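You operate a simulated robot arm through the tools that you are given. There is no shell and no other tool.

You are at the controls of a simulated robot arm. One attempt, no reset.

## Task
Put things in order on the fitter's bench. At the end: the beige core half with dowels stands where the silver grease pump stood; the gold round smoother is on the silver drip tray; the blue brush stands where the white wash tub stood; the silver grease pump stands where the blue brush stood; the white wash tub is on the beige thin board; whatever was shut is shut again. Leave all else as you found it, and nothing knocked over.

Only the result counts: the job must be done as asked and must still hold three seconds after the hand-in. Knocking over, shifting, dropping, spilling or breaking anything else fails it.

## Robot
A 7-joint arm with a two-finger parallel gripper, fixed in place. Base frame: the origin is on the floor under the middle of its stand, x ahead of it, y to its left, z up; the work surface is at about z = 86. Units: cm, rad, N and s.
With the tool pointing down near the work surface it reaches from about 24 to 68 cm from the base axis. Its first joint turns from -1.152 to 1.152 rad. Payload 2.4 kg.
The TCP is the grasp point between the finger pads, 3 cm short of the fingertips. In the tool frame z runs along the fingers and y along their closing line. Largest opening 9.4 cm; finger width 2.8, thickness 1; the body of the gripper, 5 by 9.6 cm, starts 5.5 cm behind the TCP.
Orientation is that of the tool frame in the base frame, as a unit quaternion [w, x, y, z]. With the fingers straight down and closing along the base's y, the tool's x points along the base's -x, its y along +y and its z along -z.

## Interface
- The arm moves only by the tool nudge_tool. Its argument "series" is a list of rows, each an object (a shift or turn left out is 0, a gripper value left out holds the last) with "translation": the shift along the tool's x, y, z in units of 200 mm (1.0 is 200 mm), a list of three; "angular": the turn, a rotation vector about the tool's x, y, z in units of 120 degrees (1.0 is 120 degrees), a list of three; "fingers": the gripper command, from -1 (fully open) to 1 (shut), values between in proportion. In form: [{"translation": [dx, dy, dz], "angular": [rx, ry, rz], "fingers": fingers}, ...]. A call has 1 to 20 rows; each row is the pose to reach, as a shift and turn from the pose commanded when the call began, along the tool's axes at that moment. A call with a number of a shift or a turn outside -1 to 1 is refused whole. A row lasts 0.2 s, in which the tool goes at most 5 cm and 0.15 rad; a call with a longer step from one row to the next is refused whole, and so is a gripper value outside its range. A pose out of reach is approached as far as the arm can. The call stops where the force on the tool passes 40 N (or 10 N more than at its start, if that is more) or the arm is blocked; 0.2 s more then pass. Each finger travels about 15.3 cm/s and halts on what it meets, pressing with about 38 N; the grip force reading is that of the motor and also rises with nothing between the fingers. The clock runs only during rows and for 0.2 s after the last one: add rows that repeat a pose to give the fingers time. The reply holds the time, the measured pose of the TCP, the force on the tool along the base axes, the opening and the grip force, in the units named above and with some noise, with the torque about the TCP (base axes, N m) and any sound that the robot's microphone picked up, and new pictures: "views" is both (left out), scene, wrist or none.
- Cameras (640 x 400 px; columns grow to the right, rows downward): "scene" is fixed at [3.39, 47.46, 143.78]; the picture's right is [-0.78, -0.63, 0.00], its down [-0.39, 0.48, -0.78] and it looks along [0.49, -0.61, -0.62] (base axes); focal length 271 px, centre (320, 200). "wrist" rides on the gripper at [7.6, 1.4, -10.2] in the tool frame; the picture's right is [-0.18, 0.98, 0.00], its down [-0.75, -0.14, -0.64] and it looks along [-0.63, -0.12, 0.77] (tool axes); focal length 243 px, centre (320, 200). There is no depth. A picture from a camera that has moved, and an enlarged one, comes with that camera's place and axes in the base frame and with its lens.
- inspect(camera, box): a new picture of the part [left, top, right, bottom] of that camera's present view, enlarged. The clock stands still meanwhile.
- job_done(): hands the job in; it is judged then, once.

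Places have to be worked out from the pictures, the camera data and where the tool is seen. Open the gripper and draw the arm clear of the work before you hand the job in, unless the task says otherwise.

The tools are called as name(argument=value, ...) on one line, values as JSON. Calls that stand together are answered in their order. nudge_tool: Moves the arm, as the interface text tells. Its arguments: {"type":"object","properties":{"series":{"type":"array","items":{"type":"object","properties":{"translation":{"type":"array","items":{"type":"number"}},"angular":{"type":"array","items":{"type":"number"}},"fingers":{"type":"number"}}}},"views":{"type":"string","enum":["both","scene","wrist","none"]}},"required":["series"]} The other tools are called the same way: inspect (camera, box) takes an enlarged picture of a part of a camera's view; job_done () hands the job in.

At the start:

```text
time: 0.0
ee_pos: [32.43, 15.21, 124.63]
ee_rot: [0.0, 0.0, 1.0, 0.0]
ft_force: [-0.1, -1.0, 0.6]
torque: [-0.03, 0.04, -0.01]
gripper_width: 9.4
grip_force: 0.2
```

scene: 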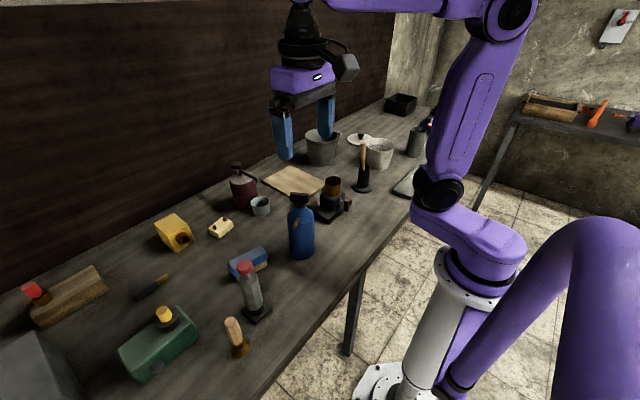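
wrist: 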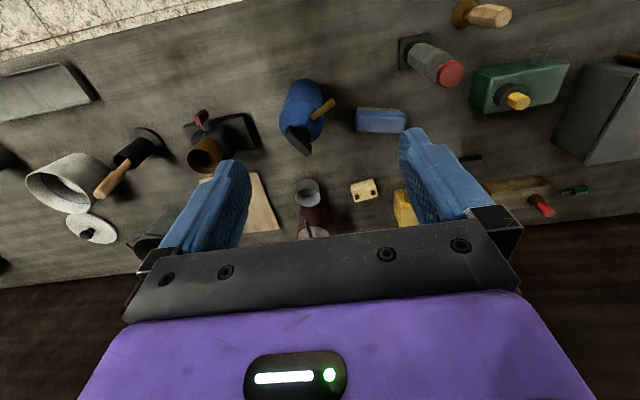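

The pictures show a cluttered bench; I first enlarge parts of the scene and wrist views to identify each object.

inspect(camera="scene", box=[180, 80, 460, 255])

inspect(camera="scene", box=[0, 200, 320, 400])

inspect(camera="wrist", box=[0, 40, 320, 240])

inspect(camera="wrist", box=[320, 0, 640, 240])

```text
2.29 times, centred on (320, 168) of scene
camera zoom: at [3.39, 47.46, 143.78], right [-0.78, -0.63, 0.0], down [-0.39, 0.48, -0.78], along [0.49, -0.61, -0.62], focal length 619 px, centre (320, 274)
```

zoom: 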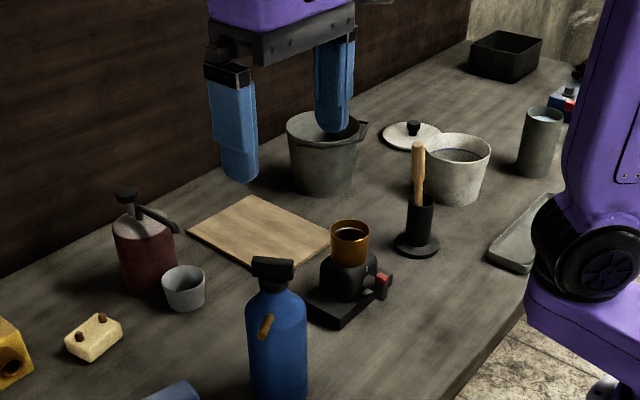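

```text
2.00 times, centred on (160, 300) of scene
camera zoom: at [3.39, 47.46, 143.78], right [-0.78, -0.63, 0.0], down [-0.39, 0.48, -0.78], along [0.49, -0.61, -0.62], focal length 541 px, centre (640, 0)
```

zoom: 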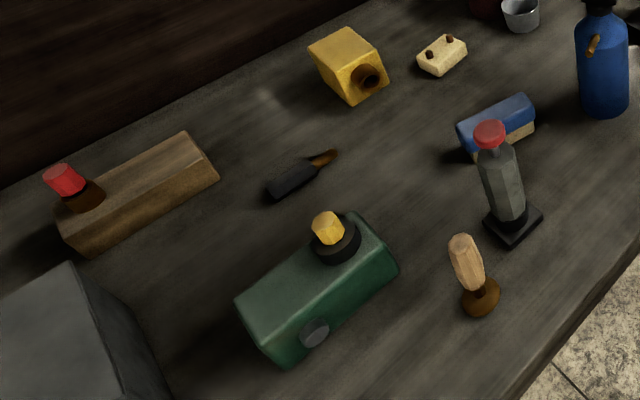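

```text
2.00 times, centred on (160, 140) of wrist
camera zoom: at [24.82, 16.56, 134.83], right [0.18, 0.98, 0.0], down [0.75, -0.14, 0.64], along [0.63, -0.12, -0.77], focal length 485 px, centre (640, 320)
```

zoom: 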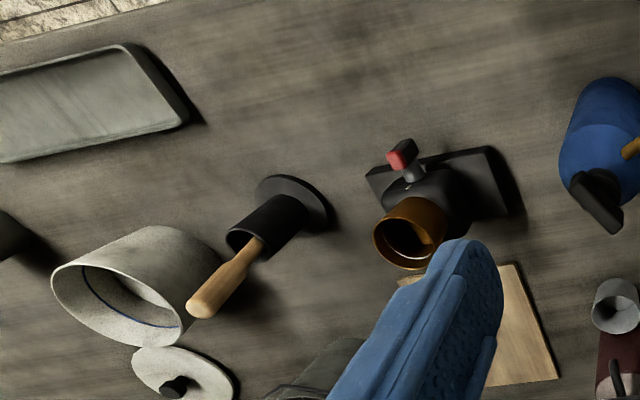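

```text
1.67 times, centred on (480, 120) of wrist
camera zoom: at [24.82, 16.56, 134.83], right [0.18, 0.98, 0.0], down [0.75, -0.14, 0.64], along [0.63, -0.12, -0.77], focal length 404 px, centre (53, 333)
```

zoom: 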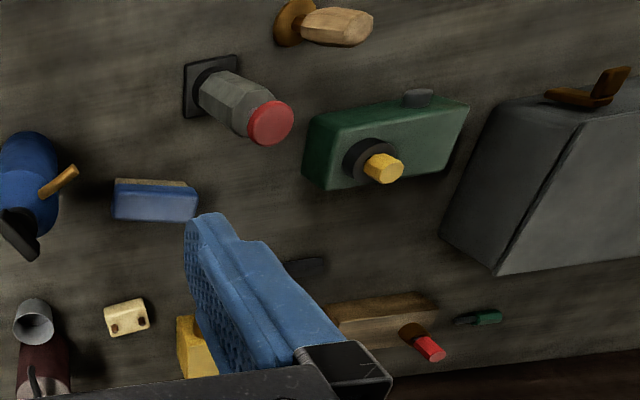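

The candidates are small at this distance, so I move the gripper left at height to view the left part of the bench, including the grey box, more closely.

nudge_tool(series=[{"translation": [0, 0.2, 0]}, {"translation": [0, 0.4, 0]}, {"translation": [0, 0.6, 0]}, {"translation": [0, 0.8, 0]}, {"translation": [0, 0.8, 0]}, {"translation": [0, 0.8, 0]}])

```text
time: 1.4
ee_pos: [32.44, 31.17, 124.62]
ee_rot: [0.001, 0.0, 1.0, 0.0]
ft_force: [-0.4, -1.1, 0.6]
torque: [-0.02, 0.03, 0.04]
gripper_width: 9.4
grip_force: 0.1
camera wrist: at [24.81, 32.62, 134.84], right [0.18, 0.98, 0.0], down [0.75, -0.14, 0.64], along [0.63, -0.12, -0.77], focal length 243 px, centre (320, 200)
```

scene: 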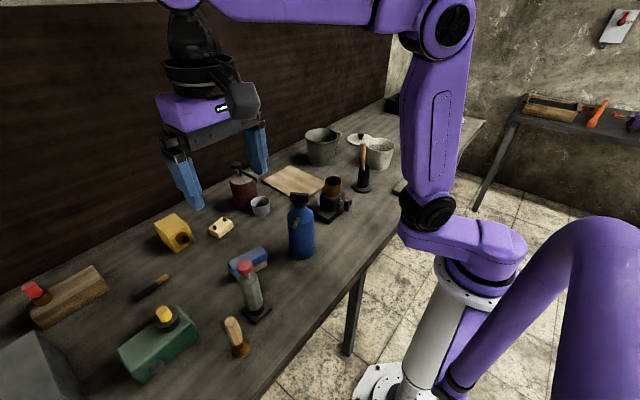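
wrist: 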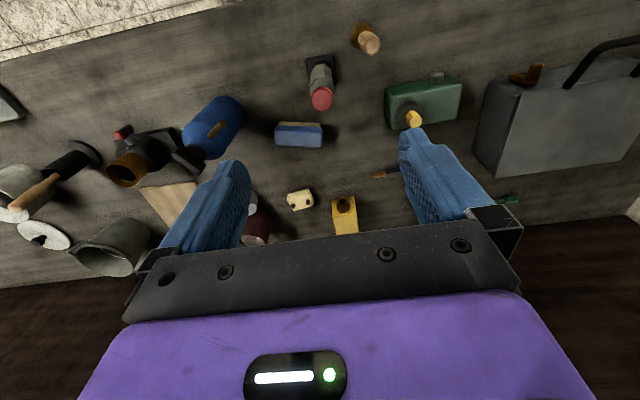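

inspect(camera="wrist", box=[380, 0, 640, 200])

inspect(camera="wrist", box=[250, 10, 480, 160])

inspect(camera="wrist", box=[80, 80, 260, 240])

inspect(camera="scene", box=[200, 220, 300, 370])

```text
2.00 times, centred on (510, 100) of wrist
camera zoom: at [24.81, 32.62, 134.84], right [0.18, 0.98, 0.0], down [0.75, -0.14, 0.64], along [0.63, -0.12, -0.77], focal length 485 px, centre (-60, 400)
```

zoom: 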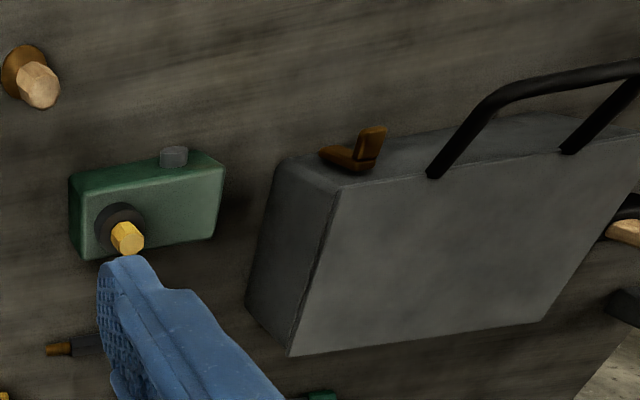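

```text
2.67 times, centred on (365, 85) of wrist
camera zoom: at [24.81, 32.62, 134.84], right [0.18, 0.98, 0.0], down [0.75, -0.14, 0.64], along [0.63, -0.12, -0.77], focal length 647 px, centre (200, 507)
```

zoom: 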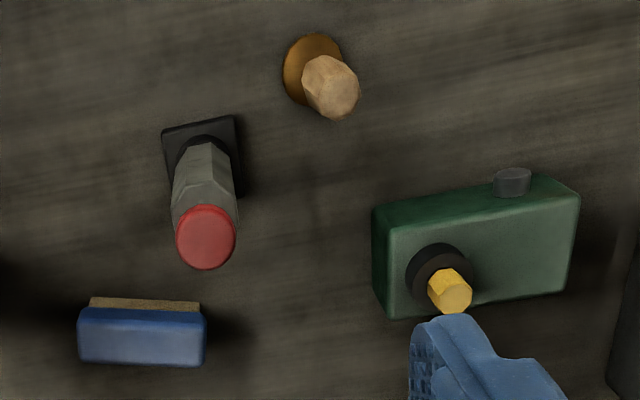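

```text
2.50 times, centred on (170, 160) of wrist
camera zoom: at [24.81, 32.62, 134.84], right [0.18, 0.98, 0.0], down [0.75, -0.14, 0.64], along [0.63, -0.12, -0.77], focal length 606 px, centre (695, 300)
```

zoom: 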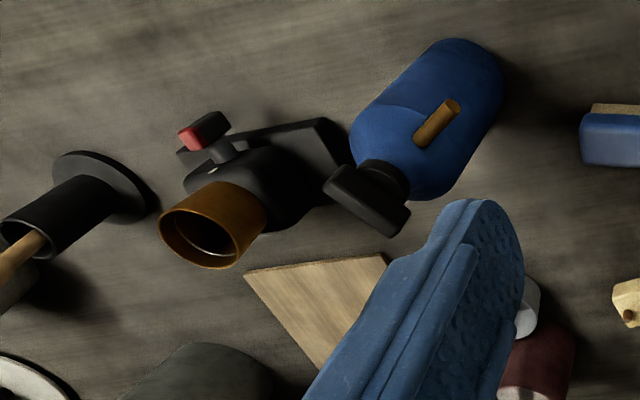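

```text
2.67 times, centred on (250, 295) of scene
camera zoom: at [3.39, 47.46, 143.78], right [-0.78, -0.63, 0.0], down [-0.39, 0.48, -0.78], along [0.49, -0.61, -0.62], focal length 722 px, centre (507, -53)
```

zoom: 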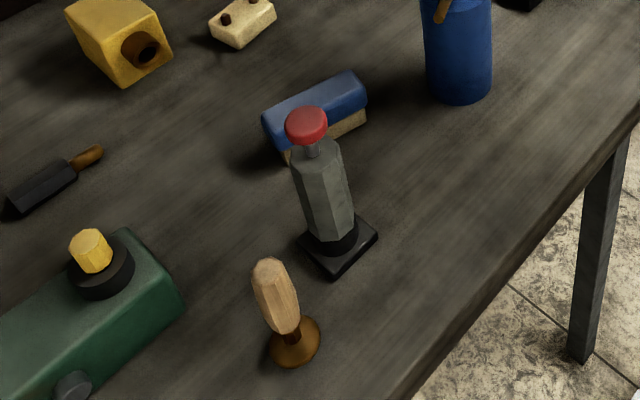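

All target items look identifiable: the pump is the grey octagonal item with the red knob, the smoother is the gold disc with the wooden handle, and the brush is the blue block. I swing right at height to look at the tub, tray and board.

nudge_tool(series=[{"translation": [0, -0.24, 0]}, {"translation": [0, -0.48, 0]}, {"translation": [0, -0.72, 0]}, {"translation": [0, -0.96, 0]}], views="none")

nudge_tool(series=[{"translation": [0, -0.24, 0]}, {"translation": [0, -0.48, 0]}, {"translation": [0, -0.72, 0]}, {"translation": [0, -0.96, 0]}], views="wrist")

nudge_tool(series=[{"translation": [0, -0.24, 0]}, {"translation": [0, -0.48, 0]}, {"translation": [0, -0.72, 0]}, {"translation": [0, -0.96, 0]}])

```text
time: 2.4
ee_pos: [32.46, 11.95, 124.59]
ee_rot: [0.0, 0.001, 1.0, 0.001]
ft_force: [-0.7, -0.6, 0.1]
torque: [0.02, 0.02, 0.0]
gripper_width: 9.39
grip_force: 0.0
```

```text
time: 3.4
ee_pos: [32.43, -7.28, 124.49]
ee_rot: [0.0, 0.0, 1.0, 0.0]
ft_force: [-0.9, -0.4, 0.0]
torque: [0.03, -0.02, -0.01]
gripper_width: 9.41
grip_force: 0.1
camera wrist: at [24.81, -5.99, 134.82], right [0.18, 0.98, 0.0], down [0.75, -0.14, 0.64], along [0.63, -0.12, -0.77], focal length 243 px, centre (320, 200)
```

wrist: 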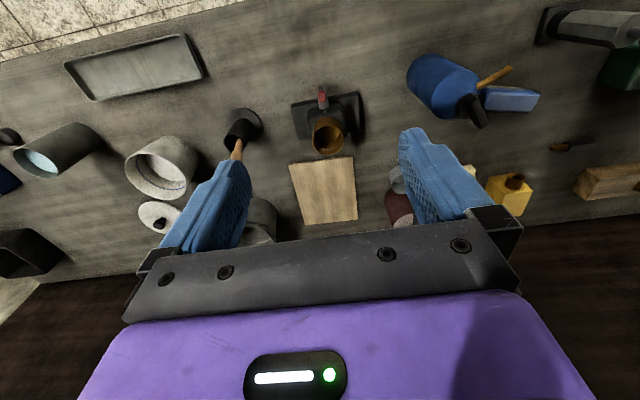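

```text
time: 4.4
ee_pos: [32.4, -26.46, 124.69]
ee_rot: [0.0, 0.001, 1.0, 0.0]
ft_force: [-0.3, -0.1, 0.4]
torque: [0.06, 0.02, 0.0]
gripper_width: 9.39
grip_force: 0.1
camera wrist: at [24.79, -25.07, 134.87], right [0.18, 0.98, 0.0], down [0.75, -0.14, 0.64], along [0.63, -0.12, -0.77], focal length 243 px, centre (320, 200)
```

scene: 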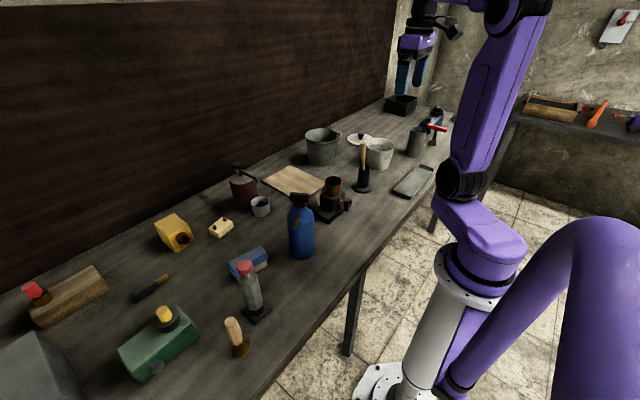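
wrist: 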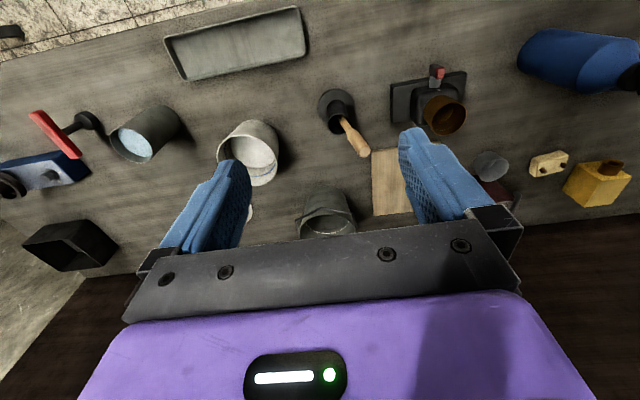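

inspect(camera="wrist", box=[150, 0, 330, 240])

inspect(camera="scene", box=[280, 90, 460, 220])

inspect(camera="wrist", box=[300, 60, 640, 240])

inspect(camera="scene", box=[200, 150, 330, 250])

```text
1.67 times, centred on (240, 120) of wrist
camera zoom: at [24.79, -25.07, 134.87], right [0.18, 0.98, 0.0], down [0.75, -0.14, 0.64], along [0.63, -0.12, -0.77], focal length 404 px, centre (453, 333)
```

zoom: 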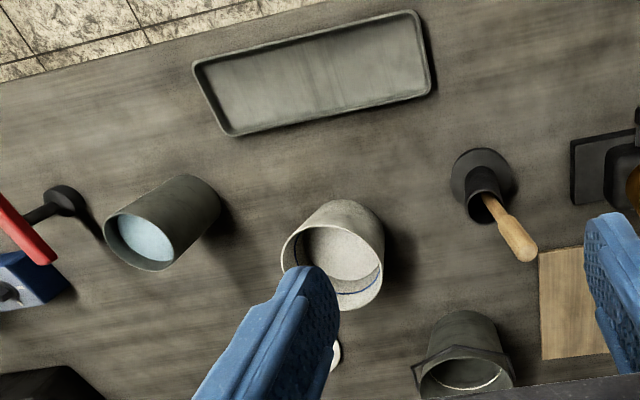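

```text
3.08 times, centred on (370, 155) of scene
camera zoom: at [3.39, 47.46, 143.78], right [-0.78, -0.63, 0.0], down [-0.39, 0.48, -0.78], along [0.49, -0.61, -0.62], focal length 833 px, centre (166, 338)
```

zoom: 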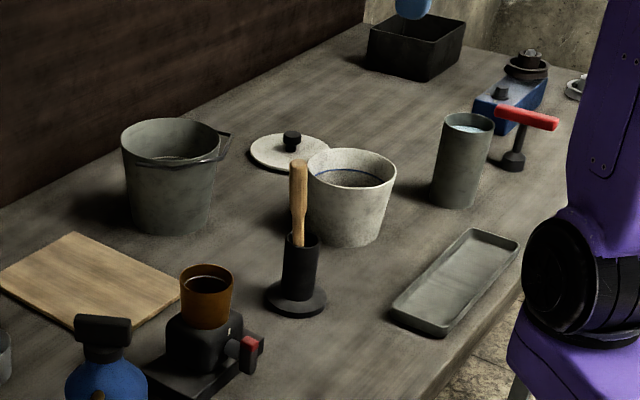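

```text
1.88 times, centred on (470, 150) of wrist
camera zoom: at [24.79, -25.07, 134.87], right [0.18, 0.98, 0.0], down [0.75, -0.14, 0.64], along [0.63, -0.12, -0.77], focal length 457 px, centre (38, 294)
```

zoom: 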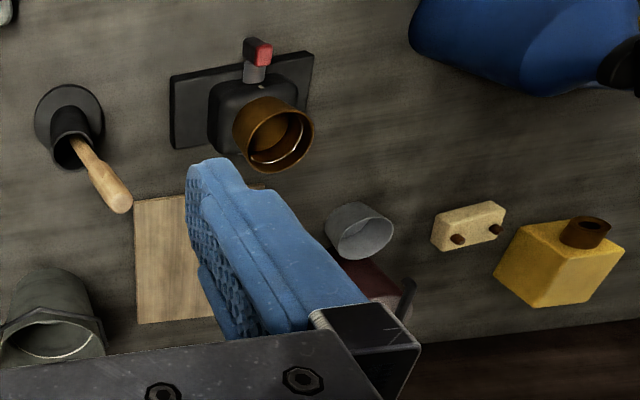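

```text
4.00 times, centred on (265, 200) of scene
camera zoom: at [3.39, 47.46, 143.78], right [-0.78, -0.63, 0.0], down [-0.39, 0.48, -0.78], along [0.49, -0.61, -0.62], focal length 1083 px, centre (540, 200)
```

zoom: 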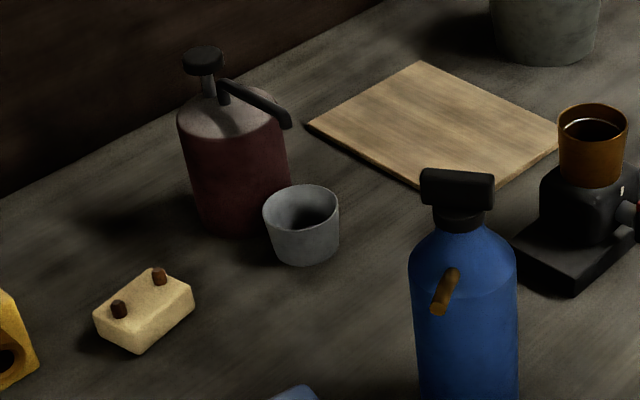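

The tub's rim is about 11 cm across, centred near (45.5, -42.4) with its rim near z = 95; the tray centre is near (28.2, -39.8) and the board centre near (62.5, -11.4). I move in closer over the tub to refine this.

nudge_tool(series=[{"translation": [-0.016, -0.14, 0.12]}, {"translation": [-0.032, -0.28, 0.24]}, {"translation": [-0.048, -0.42, 0.36]}, {"translation": [-0.064, -0.56, 0.48]}, {"translation": [-0.08, -0.7, 0.6]}, {"translation": [-0.08, -0.7, 0.6]}])

```text
time: 5.8
ee_pos: [34.27, -40.58, 112.54]
ee_rot: [-0.001, 0.001, 1.0, 0.0]
ft_force: [0.3, 0.2, -0.7]
torque: [0.0, -0.01, -0.04]
gripper_width: 9.38
grip_force: 0.2
camera wrist: at [26.48, -39.12, 122.82], right [0.18, 0.98, 0.0], down [0.75, -0.14, 0.64], along [0.63, -0.12, -0.77], focal length 243 px, centre (320, 200)
```

scene: 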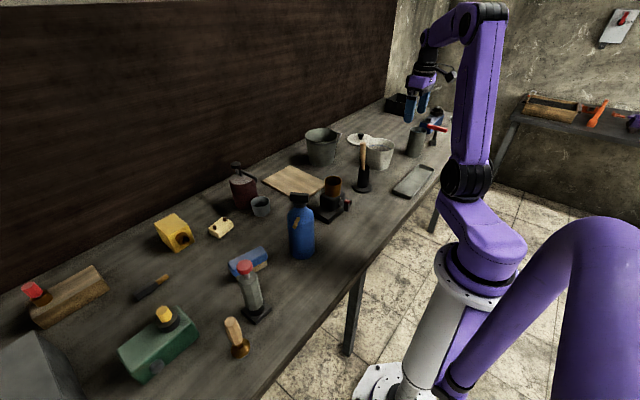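
wrist: 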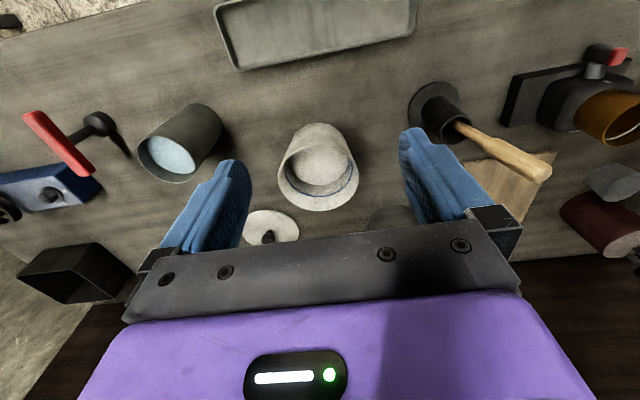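

inspect(camera="wrist", box=[240, 100, 400, 220])

inspect(camera="wrist", box=[200, 0, 440, 90])

inspect(camera="scene", box=[340, 120, 440, 200])

```text
3.33 times, centred on (320, 160) of wrist
camera zoom: at [26.48, -39.12, 122.82], right [0.18, 0.98, 0.0], down [0.75, -0.14, 0.64], along [0.63, -0.12, -0.77], focal length 809 px, centre (320, 333)
```

zoom: 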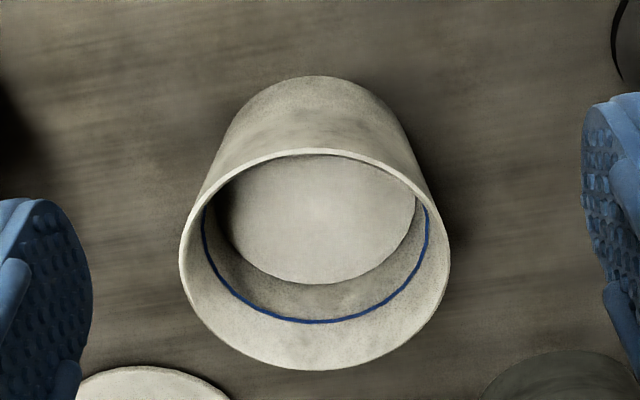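

```text
2.67 times, centred on (320, 45) of wrist
camera zoom: at [26.48, -39.12, 122.82], right [0.18, 0.98, 0.0], down [0.75, -0.14, 0.64], along [0.63, -0.12, -0.77], focal length 647 px, centre (320, 613)
```

zoom: 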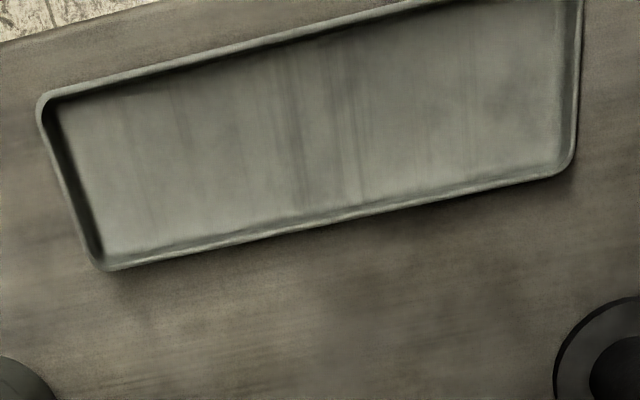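

```text
5.00 times, centred on (390, 160) of scene
camera zoom: at [3.39, 47.46, 143.78], right [-0.78, -0.63, 0.0], down [-0.39, 0.48, -0.78], along [0.49, -0.61, -0.62], focal length 1353 px, centre (-30, 400)
```

zoom: 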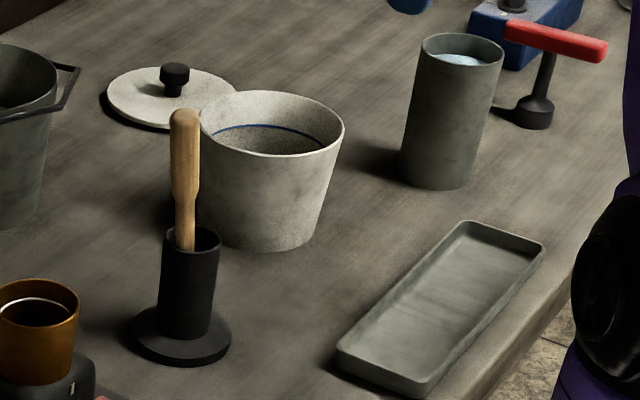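

The tub is empty, tapered (rim about 11.3 cm, base about 9 cm), centre about (45.6, -42.9), rim at z = 95. I move over its +y rim with a 7° tilt to match the wall and the fingers part open, then check before going down.

nudge_tool(series=[{"translation": [-0.15, 0.035, 0.08], "fingers": -0.28}, {"translation": [-0.3, 0.07, 0.16], "fingers": -0.28}, {"translation": [-0.45, 0.105, 0.24], "fingers": -0.28}, {"translation": [-0.5725, 0.139, 0.33], "angular": [0.02, 0, 0], "fingers": -0.28}, {"translation": [-0.5725, 0.139, 0.5], "angular": [0.058, 0, 0], "fingers": -0.28}, {"translation": [-0.5725, 0.139, 0.6], "angular": [0.058, 0, 0], "fingers": -0.28}, {"translation": [-0.5725, 0.139, 0.6], "angular": [0.058, 0, 0], "fingers": -0.28}])

```text
time: 7.4
ee_pos: [45.57, -37.76, 100.45]
ee_rot: [0.001, 0.0, 0.998, -0.061]
ft_force: [0.2, 0.3, -0.2]
torque: [0.0, 0.02, 0.0]
gripper_width: 6.02
grip_force: 0.1
camera wrist: at [37.95, -35.01, 110.58], right [0.18, 0.98, -0.12], down [0.75, -0.06, 0.65], along [0.63, -0.21, -0.75], focal length 243 px, centre (320, 200)
```

scene: 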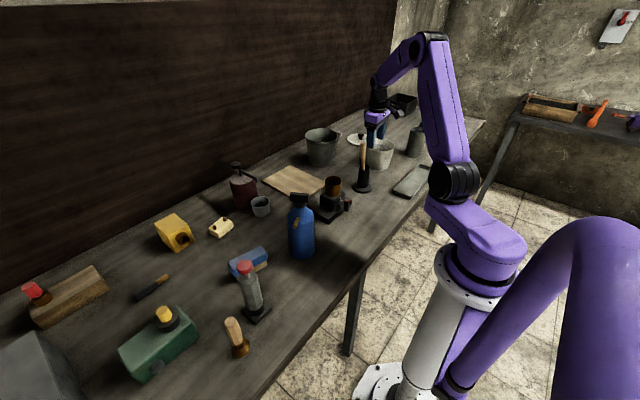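
wrist: 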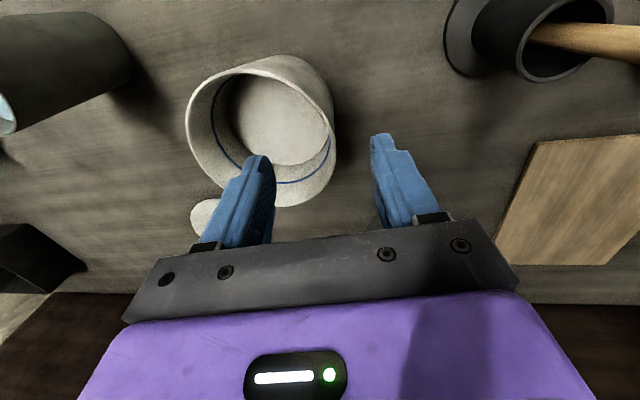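

The inner finger is over the tub's inside and the outer one clears the wall on the +y side. I go down about 7.5 cm so the pads straddle the rim, and close.

nudge_tool(series=[{"translation": [0, 0.016, 0.123], "fingers": -0.28}, {"translation": [0, 0.032, 0.246], "fingers": -0.28}, {"translation": [0, 0.048, 0.369], "fingers": -0.28}, {"translation": [0, 0.048, 0.369], "fingers": -0.28}, {"translation": [0, 0.048, 0.369], "fingers": 0.6}, {"translation": [0, 0.048, 0.369], "fingers": 1}, {"translation": [0, 0.048, 0.369], "fingers": 1}, {"translation": [0, 0.048, 0.369], "fingers": 1}])

```text
time: 9.2
ee_pos: [45.56, -37.54, 93.31]
ee_rot: [0.0, -0.001, 0.998, -0.061]
ft_force: [-1.1, -0.1, 4.4]
torque: [0.05, 0.24, -0.01]
gripper_width: 0.75
grip_force: 38.0
camera wrist: at [37.89, -34.98, 103.22], right [0.18, 0.98, -0.12], down [0.75, -0.06, 0.65], along [0.63, -0.21, -0.75], focal length 243 px, centre (320, 200)
```

scene: 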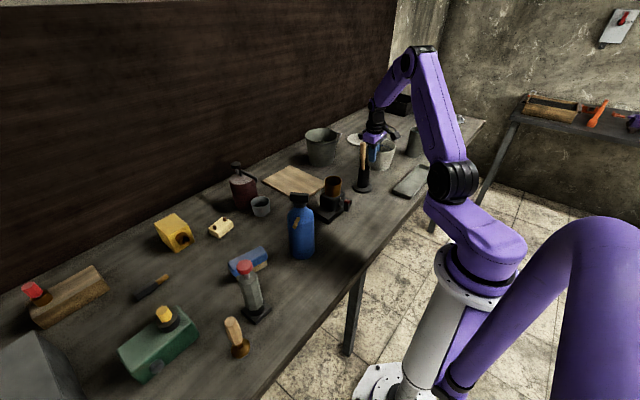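
wrist: 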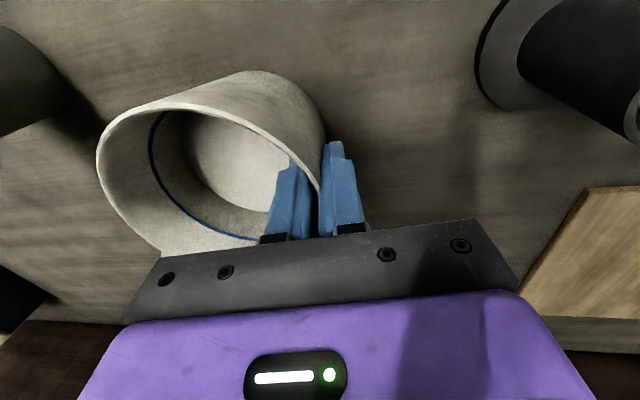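

The rim is gripped (0.75 cm between the pads, 38 N). I lift straight up, slowly at first, and check how the tub hangs.

nudge_tool(series=[{"translation": [0, -0.006, -0.05], "fingers": 1}, {"translation": [0, -0.018, -0.15], "fingers": 1}, {"translation": [0, -0.037, -0.3], "fingers": 1}, {"translation": [0, -0.061, -0.5], "fingers": 1}, {"translation": [0, -0.086, -0.7], "fingers": 1}, {"translation": [0, -0.11, -0.9], "fingers": 1}, {"translation": [0, -0.122, -0.99], "fingers": 1}, {"translation": [0, -0.122, -0.99], "fingers": 1}])

```text
time: 11.0
ee_pos: [45.47, -37.65, 113.07]
ee_rot: [0.0, -0.001, 0.998, -0.061]
ft_force: [-0.8, 0.0, -2.7]
torque: [0.12, -0.04, 0.0]
gripper_width: 0.76
grip_force: 38.1
camera wrist: at [37.8, -35.04, 123.09], right [0.18, 0.98, -0.12], down [0.75, -0.06, 0.65], along [0.63, -0.21, -0.75], focal length 243 px, centre (320, 200)
```

scene: 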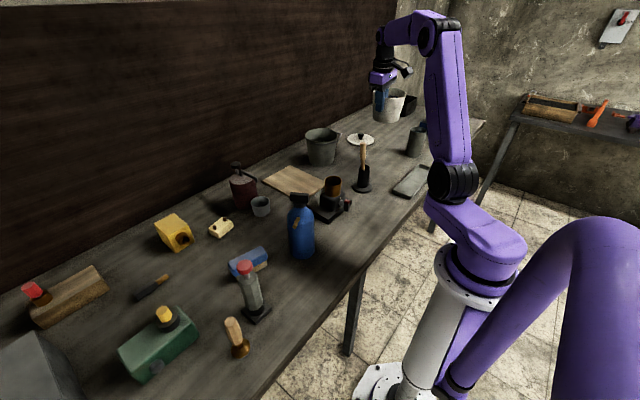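
wrist: 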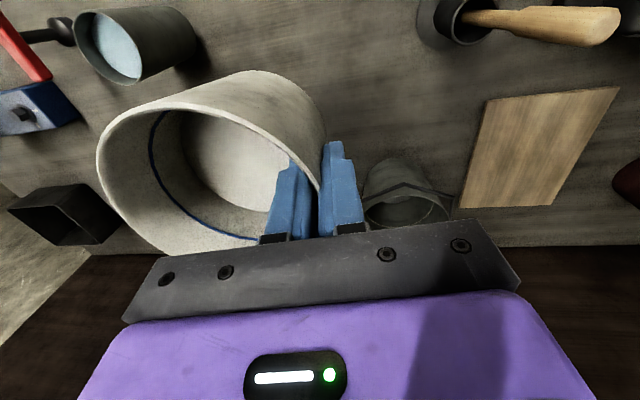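

The tub hangs steady and level. I carry it high across toward the board, passing well clear of the handle stand and the bucket.

nudge_tool(series=[{"translation": [-0.075, 0.148, -0.0265], "fingers": 1}, {"translation": [-0.15, 0.296, -0.053], "fingers": 1}, {"translation": [-0.225, 0.444, -0.0795], "fingers": 1}, {"translation": [-0.3, 0.591, -0.106], "fingers": 1}, {"translation": [-0.375, 0.739, -0.1325], "fingers": 1}, {"translation": [-0.45, 0.887, -0.159], "fingers": 1}, {"translation": [-0.45, 0.887, -0.159], "fingers": 1}], views="none")

nudge_tool(series=[{"translation": [-0.075, 0.142, 0.0], "fingers": 1}, {"translation": [-0.15, 0.284, 0.0], "fingers": 1}, {"translation": [-0.225, 0.426, 0.0], "fingers": 1}, {"translation": [-0.3, 0.568, 0.0], "fingers": 1}, {"translation": [-0.325, 0.67, -0.0325], "fingers": 1}, {"translation": [-0.325, 0.67, -0.0325], "fingers": 1}])

```text
time: 12.6
ee_pos: [54.56, -19.76, 114.07]
ee_rot: [0.0, 0.0, 0.998, -0.062]
ft_force: [-0.2, -0.2, -2.5]
torque: [0.14, -0.02, 0.0]
gripper_width: 0.71
grip_force: 37.9
```

```text
time: 14.0
ee_pos: [61.0, -6.24, 113.06]
ee_rot: [0.001, 0.0, 0.998, -0.061]
ft_force: [0.3, 0.1, -2.9]
torque: [0.12, -0.02, 0.0]
gripper_width: 0.71
grip_force: 38.4
camera wrist: at [53.38, -3.54, 123.06], right [0.18, 0.98, -0.12], down [0.75, -0.06, 0.65], along [0.63, -0.21, -0.75], focal length 243 px, centre (320, 200)
```

scene: 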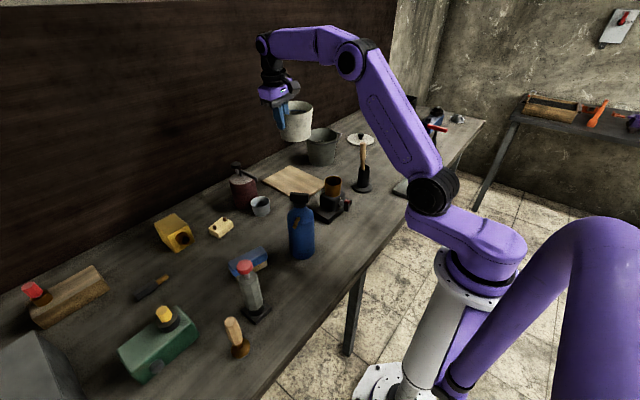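
wrist: 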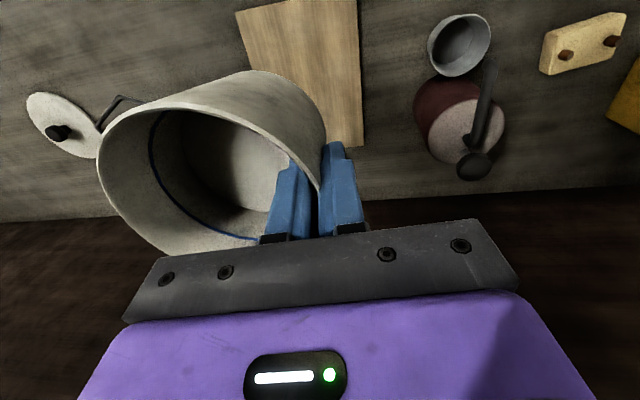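

The tub centre is over about (61, -11.5), close to the board's middle (62.7, -11.4). I lower to just above the board.

nudge_tool(series=[{"translation": [0, 0.0244, 0.198], "fingers": 1}, {"translation": [0, 0.0488, 0.397], "fingers": 1}, {"translation": [0, 0.0732, 0.595], "fingers": 1}, {"translation": [0, 0.0952, 0.774], "fingers": 1}, {"translation": [0, 0.1074, 0.873], "fingers": 1}, {"translation": [0, 0.1074, 0.873], "fingers": 1}])

```text
time: 15.4
ee_pos: [61.01, -6.18, 95.39]
ee_rot: [0.0, -0.001, 0.998, -0.061]
ft_force: [0.3, 0.0, -2.5]
torque: [0.15, 0.0, 0.0]
gripper_width: 0.74
grip_force: 38.0
camera wrist: at [53.37, -3.58, 105.42], right [0.18, 0.98, -0.12], down [0.75, -0.06, 0.65], along [0.63, -0.21, -0.75], focal length 243 px, centre (320, 200)
```

scene: 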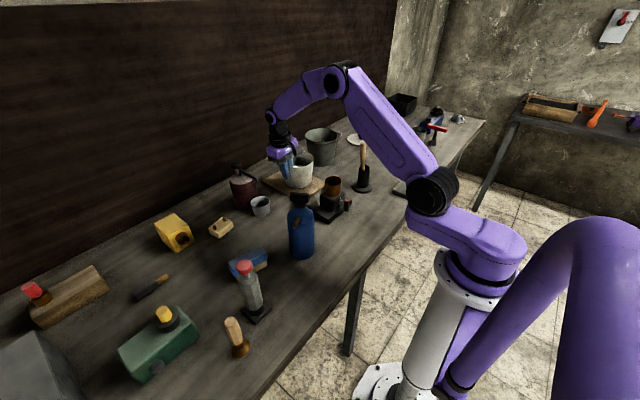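
wrist: 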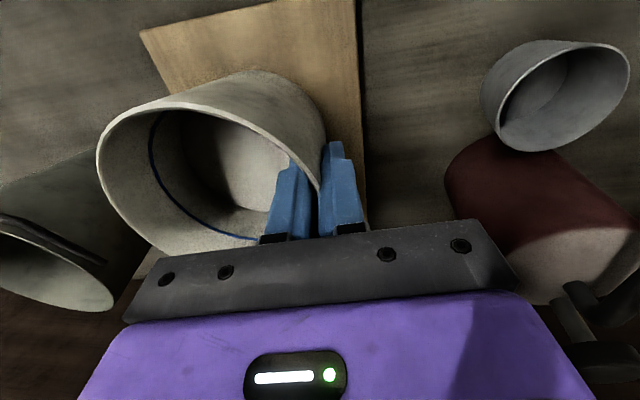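

Still hanging free (force z -2.5 N). I lower in small steps while watching the force.

nudge_tool(series=[{"translation": [0, 0.0024, 0.02], "fingers": 1}, {"translation": [0, 0.0024, 0.02], "fingers": 1}], views="none")

nudge_tool(series=[{"translation": [0, 0.0024, 0.02], "fingers": 1}, {"translation": [0, 0.0024, 0.02], "fingers": 1}], views="none")

nudge_tool(series=[{"translation": [0, 0.0012, 0.01], "fingers": 1}, {"translation": [0, 0.0012, 0.01], "fingers": 1}], views="none")

```text
time: 16.0
ee_pos: [60.92, -6.23, 95.12]
ee_rot: [0.0, 0.0, 0.998, -0.061]
ft_force: [-0.5, -0.3, -2.9]
torque: [0.16, -0.01, -0.01]
gripper_width: 0.75
grip_force: 38.0
```

```text
time: 16.6
ee_pos: [60.98, -6.2, 94.56]
ee_rot: [0.0, 0.0, 0.998, -0.061]
ft_force: [0.2, -0.2, -3.5]
torque: [0.15, -0.01, 0.01]
gripper_width: 0.75
grip_force: 38.3
```

```text
time: 17.2
ee_pos: [60.99, -6.34, 94.41]
ee_rot: [0.0, 0.001, 0.998, -0.062]
ft_force: [-0.4, 0.0, -3.0]
torque: [0.1, 0.01, 0.01]
gripper_width: 0.75
grip_force: 38.2
```

No contact yet at z ≈ 94.4; I continue lowering in small steps.

nudge_tool(series=[{"translation": [0, 0.0012, 0.01], "fingers": 1}, {"translation": [0, 0.0012, 0.01], "fingers": 1}], views="none")

nudge_tool(series=[{"translation": [0, 0.0012, 0.01], "fingers": 1}, {"translation": [0, 0.0012, 0.01], "fingers": 1}], views="none")

nudge_tool(series=[{"translation": [0, 0.0012, 0.01], "fingers": 1}, {"translation": [0, 0.0012, 0.01], "fingers": 1}], views="both")

```text
time: 17.8
ee_pos: [61.06, -6.25, 94.27]
ee_rot: [0.0, 0.0, 0.998, -0.061]
ft_force: [-0.4, -0.2, -4.2]
torque: [0.16, -0.01, 0.02]
gripper_width: 0.74
grip_force: 38.1
```

```text
time: 18.4
ee_pos: [61.03, -6.28, 94.13]
ee_rot: [0.001, 0.0, 0.998, -0.061]
ft_force: [0.6, 1.1, -2.6]
torque: [0.13, -0.02, 0.02]
gripper_width: 0.75
grip_force: 38.3
```

```text
time: 19.0
ee_pos: [61.05, -6.26, 94.03]
ee_rot: [0.002, 0.001, 0.998, -0.061]
ft_force: [-3.7, 1.0, 12.5]
torque: [0.06, 0.62, -0.07]
gripper_width: 0.75
grip_force: 38.0
camera wrist: at [53.38, -3.59, 104.0], right [0.18, 0.98, -0.12], down [0.75, -0.06, 0.66], along [0.63, -0.21, -0.75], focal length 243 px, centre (320, 200)
```

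scene: 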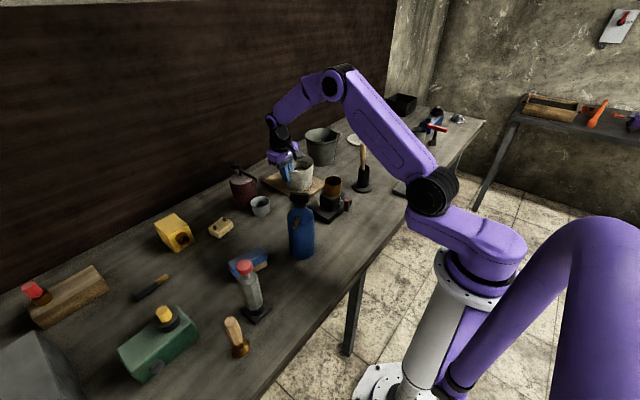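
wrist: 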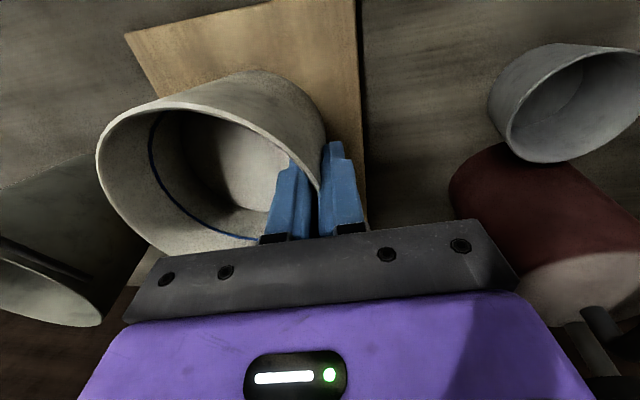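

Contact (12.5 N). I open part way to release the rim and rise along the tool axis.

nudge_tool(series=[{"translation": [0, 0, 0], "fingers": 0.3}, {"translation": [0, 0, 0], "fingers": -0.28}, {"translation": [0, 0, 0], "fingers": -0.28}, {"translation": [0, 0, -0.05], "fingers": -0.28}, {"translation": [0, 0, -0.2], "fingers": -0.28}, {"translation": [0, 0, -0.4], "fingers": -0.28}, {"translation": [0, 0, -0.6], "fingers": -0.28}, {"translation": [0, 0, -0.8], "fingers": -0.28}, {"translation": [0, 0, -0.9], "fingers": -0.28}, {"translation": [0, 0, -0.9], "fingers": -0.28}])

```text
time: 21.2
ee_pos: [61.06, -4.12, 111.75]
ee_rot: [0.0, -0.001, 0.998, -0.062]
ft_force: [-0.3, 0.4, -0.4]
torque: [0.0, 0.01, 0.01]
gripper_width: 6.02
grip_force: 0.0
camera wrist: at [53.41, -1.36, 121.78], right [0.18, 0.98, -0.12], down [0.75, -0.06, 0.65], along [0.63, -0.21, -0.75], focal length 243 px, centre (320, 200)
```

scene: 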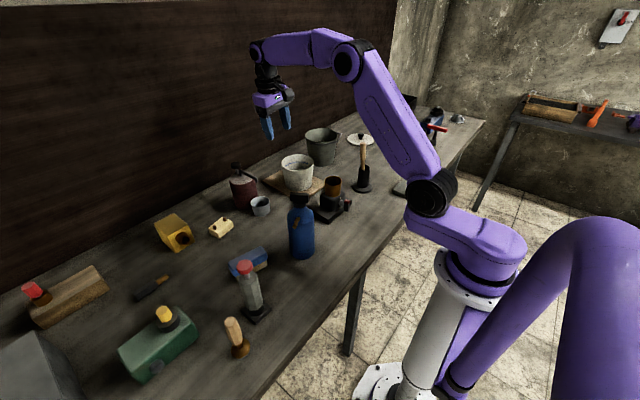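
wrist: 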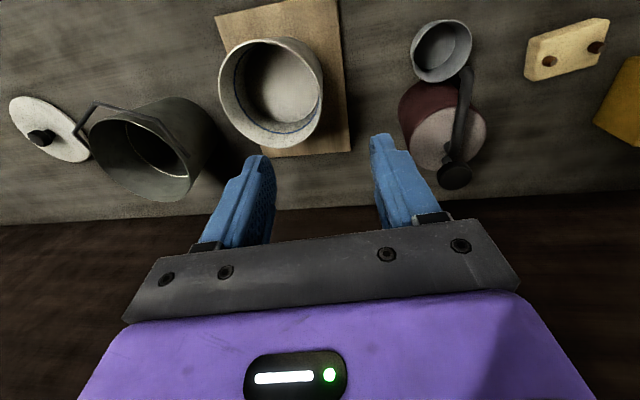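

The tub stands upright on the board and the board has not moved. Next I bring the gripper upright and move high over toward the blue brush for a close view.

nudge_tool(series=[{"translation": [0.115, 0.135, -0.047], "angular": [-0.0116, 0, 0], "fingers": -0.28}, {"translation": [0.23, 0.27, -0.094], "angular": [-0.0232, 0, 0], "fingers": -0.28}, {"translation": [0.345, 0.405, -0.141], "angular": [-0.0348, 0, 0], "fingers": -0.28}, {"translation": [0.46, 0.54, -0.188], "angular": [-0.0464, 0, 0], "fingers": -0.28}, {"translation": [0.575, 0.676, -0.234], "angular": [-0.058, 0, 0], "fingers": -0.28}, {"translation": [0.575, 0.676, -0.234], "angular": [-0.058, 0, 0], "fingers": -0.28}], views="none")

nudge_tool(series=[{"translation": [0.115, 0.14, 0.0], "fingers": -1}, {"translation": [0.23, 0.28, 0.0], "fingers": -1}, {"translation": [0.345, 0.42, 0.05], "fingers": -1}, {"translation": [0.46, 0.56, 0.1], "fingers": -1}, {"translation": [0.575, 0.7, 0.2], "fingers": -1}, {"translation": [0.575, 0.7, 0.3], "fingers": -1}, {"translation": [0.575, 0.7, 0.3], "fingers": -1}])

```text
time: 22.6
ee_pos: [49.41, 9.95, 114.82]
ee_rot: [-0.001, 0.0, 1.0, 0.0]
ft_force: [0.1, 0.2, 0.7]
torque: [-0.02, -0.01, 0.03]
gripper_width: 6.02
grip_force: 0.1
```

```text
time: 24.2
ee_pos: [38.06, 23.86, 108.82]
ee_rot: [0.0, 0.001, 1.0, 0.0]
ft_force: [-0.6, 0.0, 0.5]
torque: [0.03, -0.03, 0.0]
gripper_width: 9.39
grip_force: 0.0
camera wrist: at [30.36, 25.3, 119.06], right [0.18, 0.98, 0.0], down [0.75, -0.14, 0.64], along [0.63, -0.12, -0.77], focal length 243 px, centre (320, 200)
```

scene: 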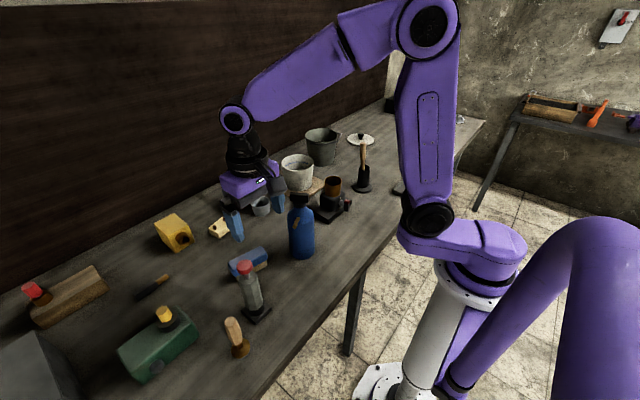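
wrist: 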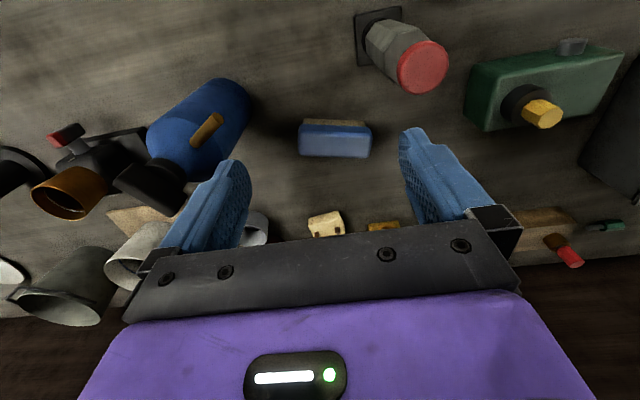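

inspect(camera="wrist", box=[270, 90, 400, 180])

inspect(camera="scene", box=[205, 225, 305, 345])

inspect(camera="wrist", box=[330, 0, 480, 110])

```text
4.44 times, centred on (335, 135) of wrist
camera zoom: at [30.36, 25.3, 119.06], right [0.18, 0.98, 0.0], down [0.75, -0.14, 0.64], along [0.63, -0.12, -0.77], focal length 1078 px, centre (253, 489)
```

zoom: 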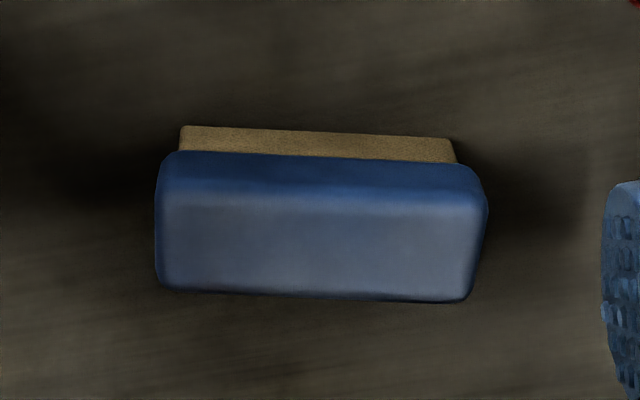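

```text
3.33 times, centred on (255, 285) of scene
camera zoom: at [3.39, 47.46, 143.78], right [-0.78, -0.63, 0.0], down [-0.39, 0.48, -0.78], along [0.49, -0.61, -0.62], focal length 902 px, centre (537, -83)
```

zoom: 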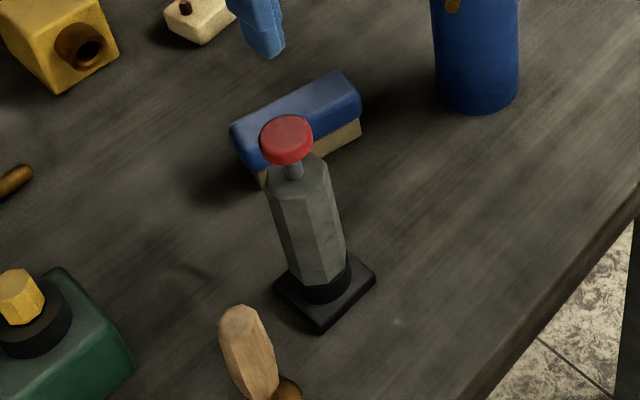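

```text
3.64 times, centred on (405, 55) of wrist
camera zoom: at [30.36, 25.3, 119.06], right [0.18, 0.98, 0.0], down [0.75, -0.14, 0.64], along [0.63, -0.12, -0.77], focal length 882 px, centre (11, 727)
```

zoom: 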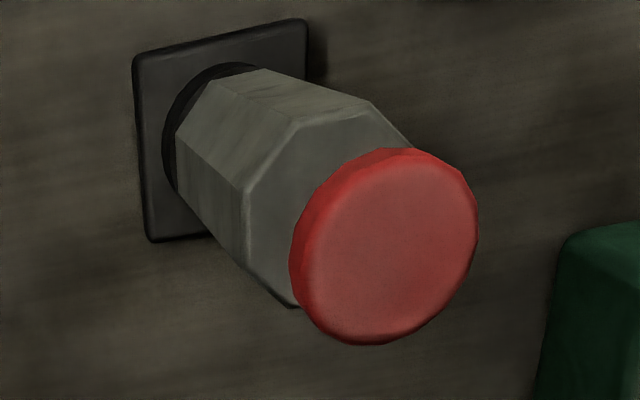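

The brush is centred near (45.5, 24.5), its long axis turned about 13° from y toward +x, top at z ≈ 89.5. The pump axis is near (34.8, 31.0), 16 cm tall. I turn the gripper to close across the brush's short side and hover above its +y half to keep the camera off the bottle.

nudge_tool(series=[{"translation": [-0.04, 0.015, 0], "angular": [0, 0, -0.0644]}, {"translation": [-0.08, 0.03, 0], "angular": [0, 0, -0.1288]}, {"translation": [-0.12, 0.045, 0], "angular": [0, 0, -0.1932]}, {"translation": [-0.16, 0.06, 0], "angular": [0, 0, -0.2576]}, {"translation": [-0.2, 0.075, 0], "angular": [0, 0, -0.322]}, {"translation": [-0.24, 0.09, 0], "angular": [0, 0, -0.3864]}, {"translation": [-0.28, 0.105, 0], "angular": [0, 0, -0.4508]}, {"translation": [-0.32, 0.12, 0.04], "angular": [0, 0, -0.5152]}, {"translation": [-0.36, 0.135, 0.08], "angular": [0, 0, -0.5796]}, {"translation": [-0.4, 0.15, 0.12], "angular": [0, 0, -0.644]}, {"translation": [-0.4, 0.15, 0.12], "angular": [0, 0, -0.644]}])

```text
time: 26.6
ee_pos: [46.04, 26.94, 106.46]
ee_rot: [0.0, -0.625, 0.781, 0.0]
ft_force: [-0.1, -0.1, -0.1]
torque: [0.03, 0.0, -0.04]
gripper_width: 9.4
grip_force: 0.0
camera wrist: at [42.96, 19.79, 116.67], right [-0.92, 0.39, 0.0], down [0.3, 0.7, 0.64], along [0.25, 0.59, -0.77], focal length 243 px, centre (320, 200)
```

scene: 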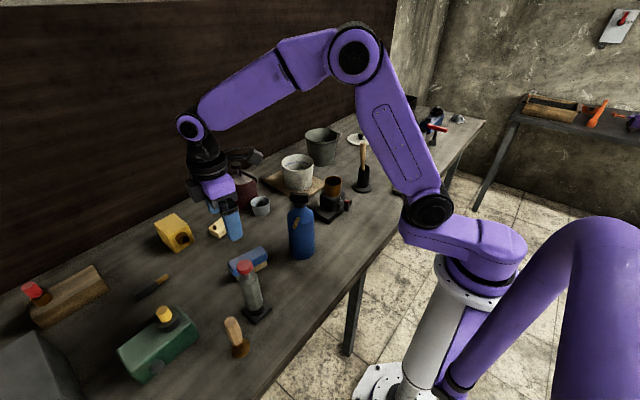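
wrist: 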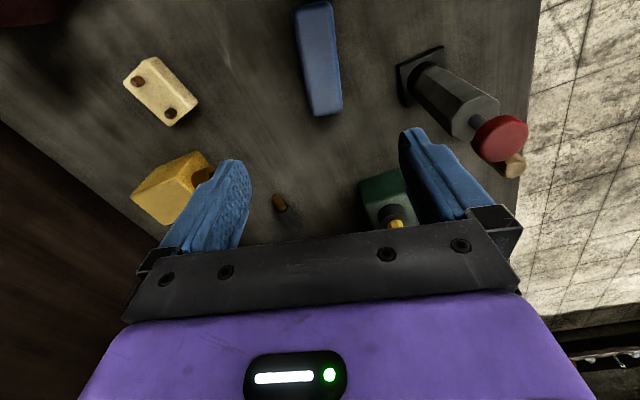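

The new view agrees: brush centre about (45.2, 24.6), turned about 13°. I narrow the opening to 6.5 cm, go down to z ≈ 93 and check the alignment.

nudge_tool(series=[{"translation": [0.003, 0.014, 0.15], "fingers": -0.38}, {"translation": [0.003, 0.014, 0.35], "fingers": -0.38}, {"translation": [0.003, 0.014, 0.5], "fingers": -0.38}, {"translation": [0.003, 0.014, 0.65], "fingers": -0.38}, {"translation": [0.003, 0.014, 0.65], "fingers": -0.38}])

```text
time: 27.8
ee_pos: [45.8, 27.07, 93.29]
ee_rot: [0.001, -0.625, 0.781, 0.0]
ft_force: [-0.4, 0.3, -0.2]
torque: [0.01, 0.02, -0.03]
gripper_width: 6.48
grip_force: 0.1
camera wrist: at [42.71, 19.8, 103.58], right [-0.92, 0.4, 0.0], down [0.3, 0.7, 0.64], along [0.25, 0.59, -0.77], focal length 243 px, centre (320, 200)
```

scene: 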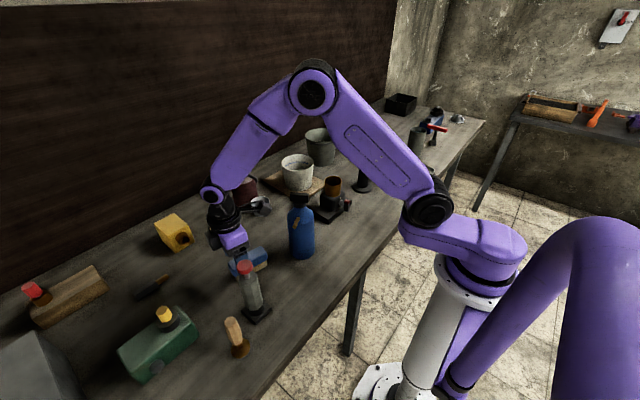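
wrist: 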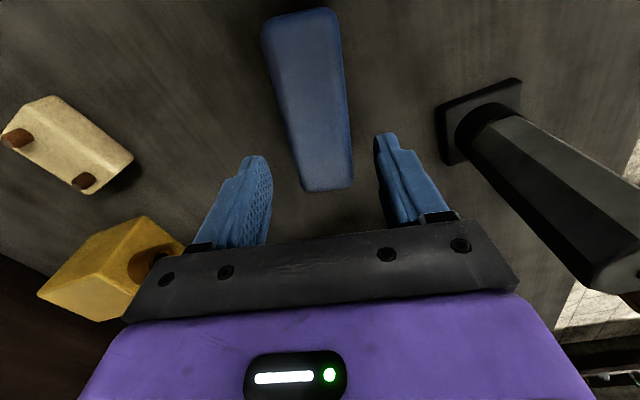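

The brush lies centred between the fingers. I go down to z ≈ 89.5 and close.

nudge_tool(series=[{"translation": [0, -0.01, 0.09], "fingers": -0.38}, {"translation": [0, -0.01, 0.185], "fingers": -0.38}, {"translation": [0, -0.01, 0.185], "fingers": -0.38}, {"translation": [0, -0.01, 0.185], "fingers": 0.2}, {"translation": [0, -0.01, 0.185], "fingers": 1}, {"translation": [0, -0.01, 0.185], "fingers": 1}, {"translation": [0, -0.01, 0.185], "fingers": 1}])

```text
time: 29.4
ee_pos: [45.97, 26.88, 89.63]
ee_rot: [0.001, -0.625, 0.781, 0.001]
ft_force: [0.2, 1.4, 0.1]
torque: [0.07, 0.0, -0.02]
gripper_width: 3.98
grip_force: 38.2
camera wrist: at [42.9, 19.77, 99.92], right [-0.92, 0.4, 0.0], down [0.3, 0.7, 0.64], along [0.25, 0.59, -0.77], focal length 243 px, centre (320, 200)
```

scene: 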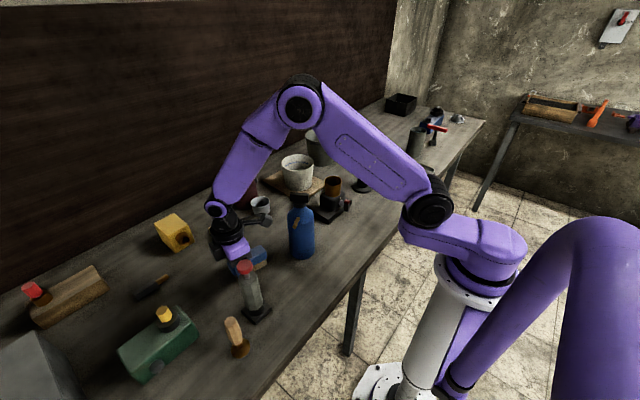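
wrist: 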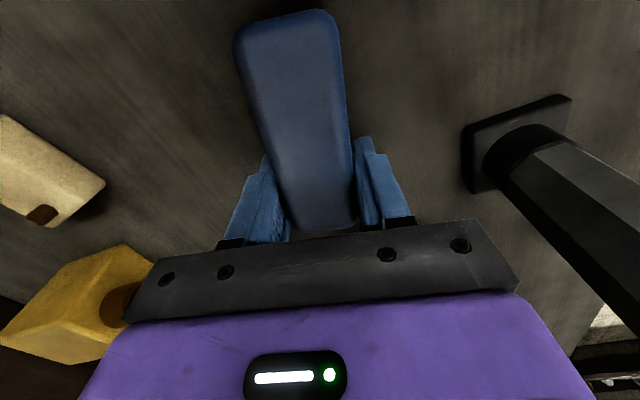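

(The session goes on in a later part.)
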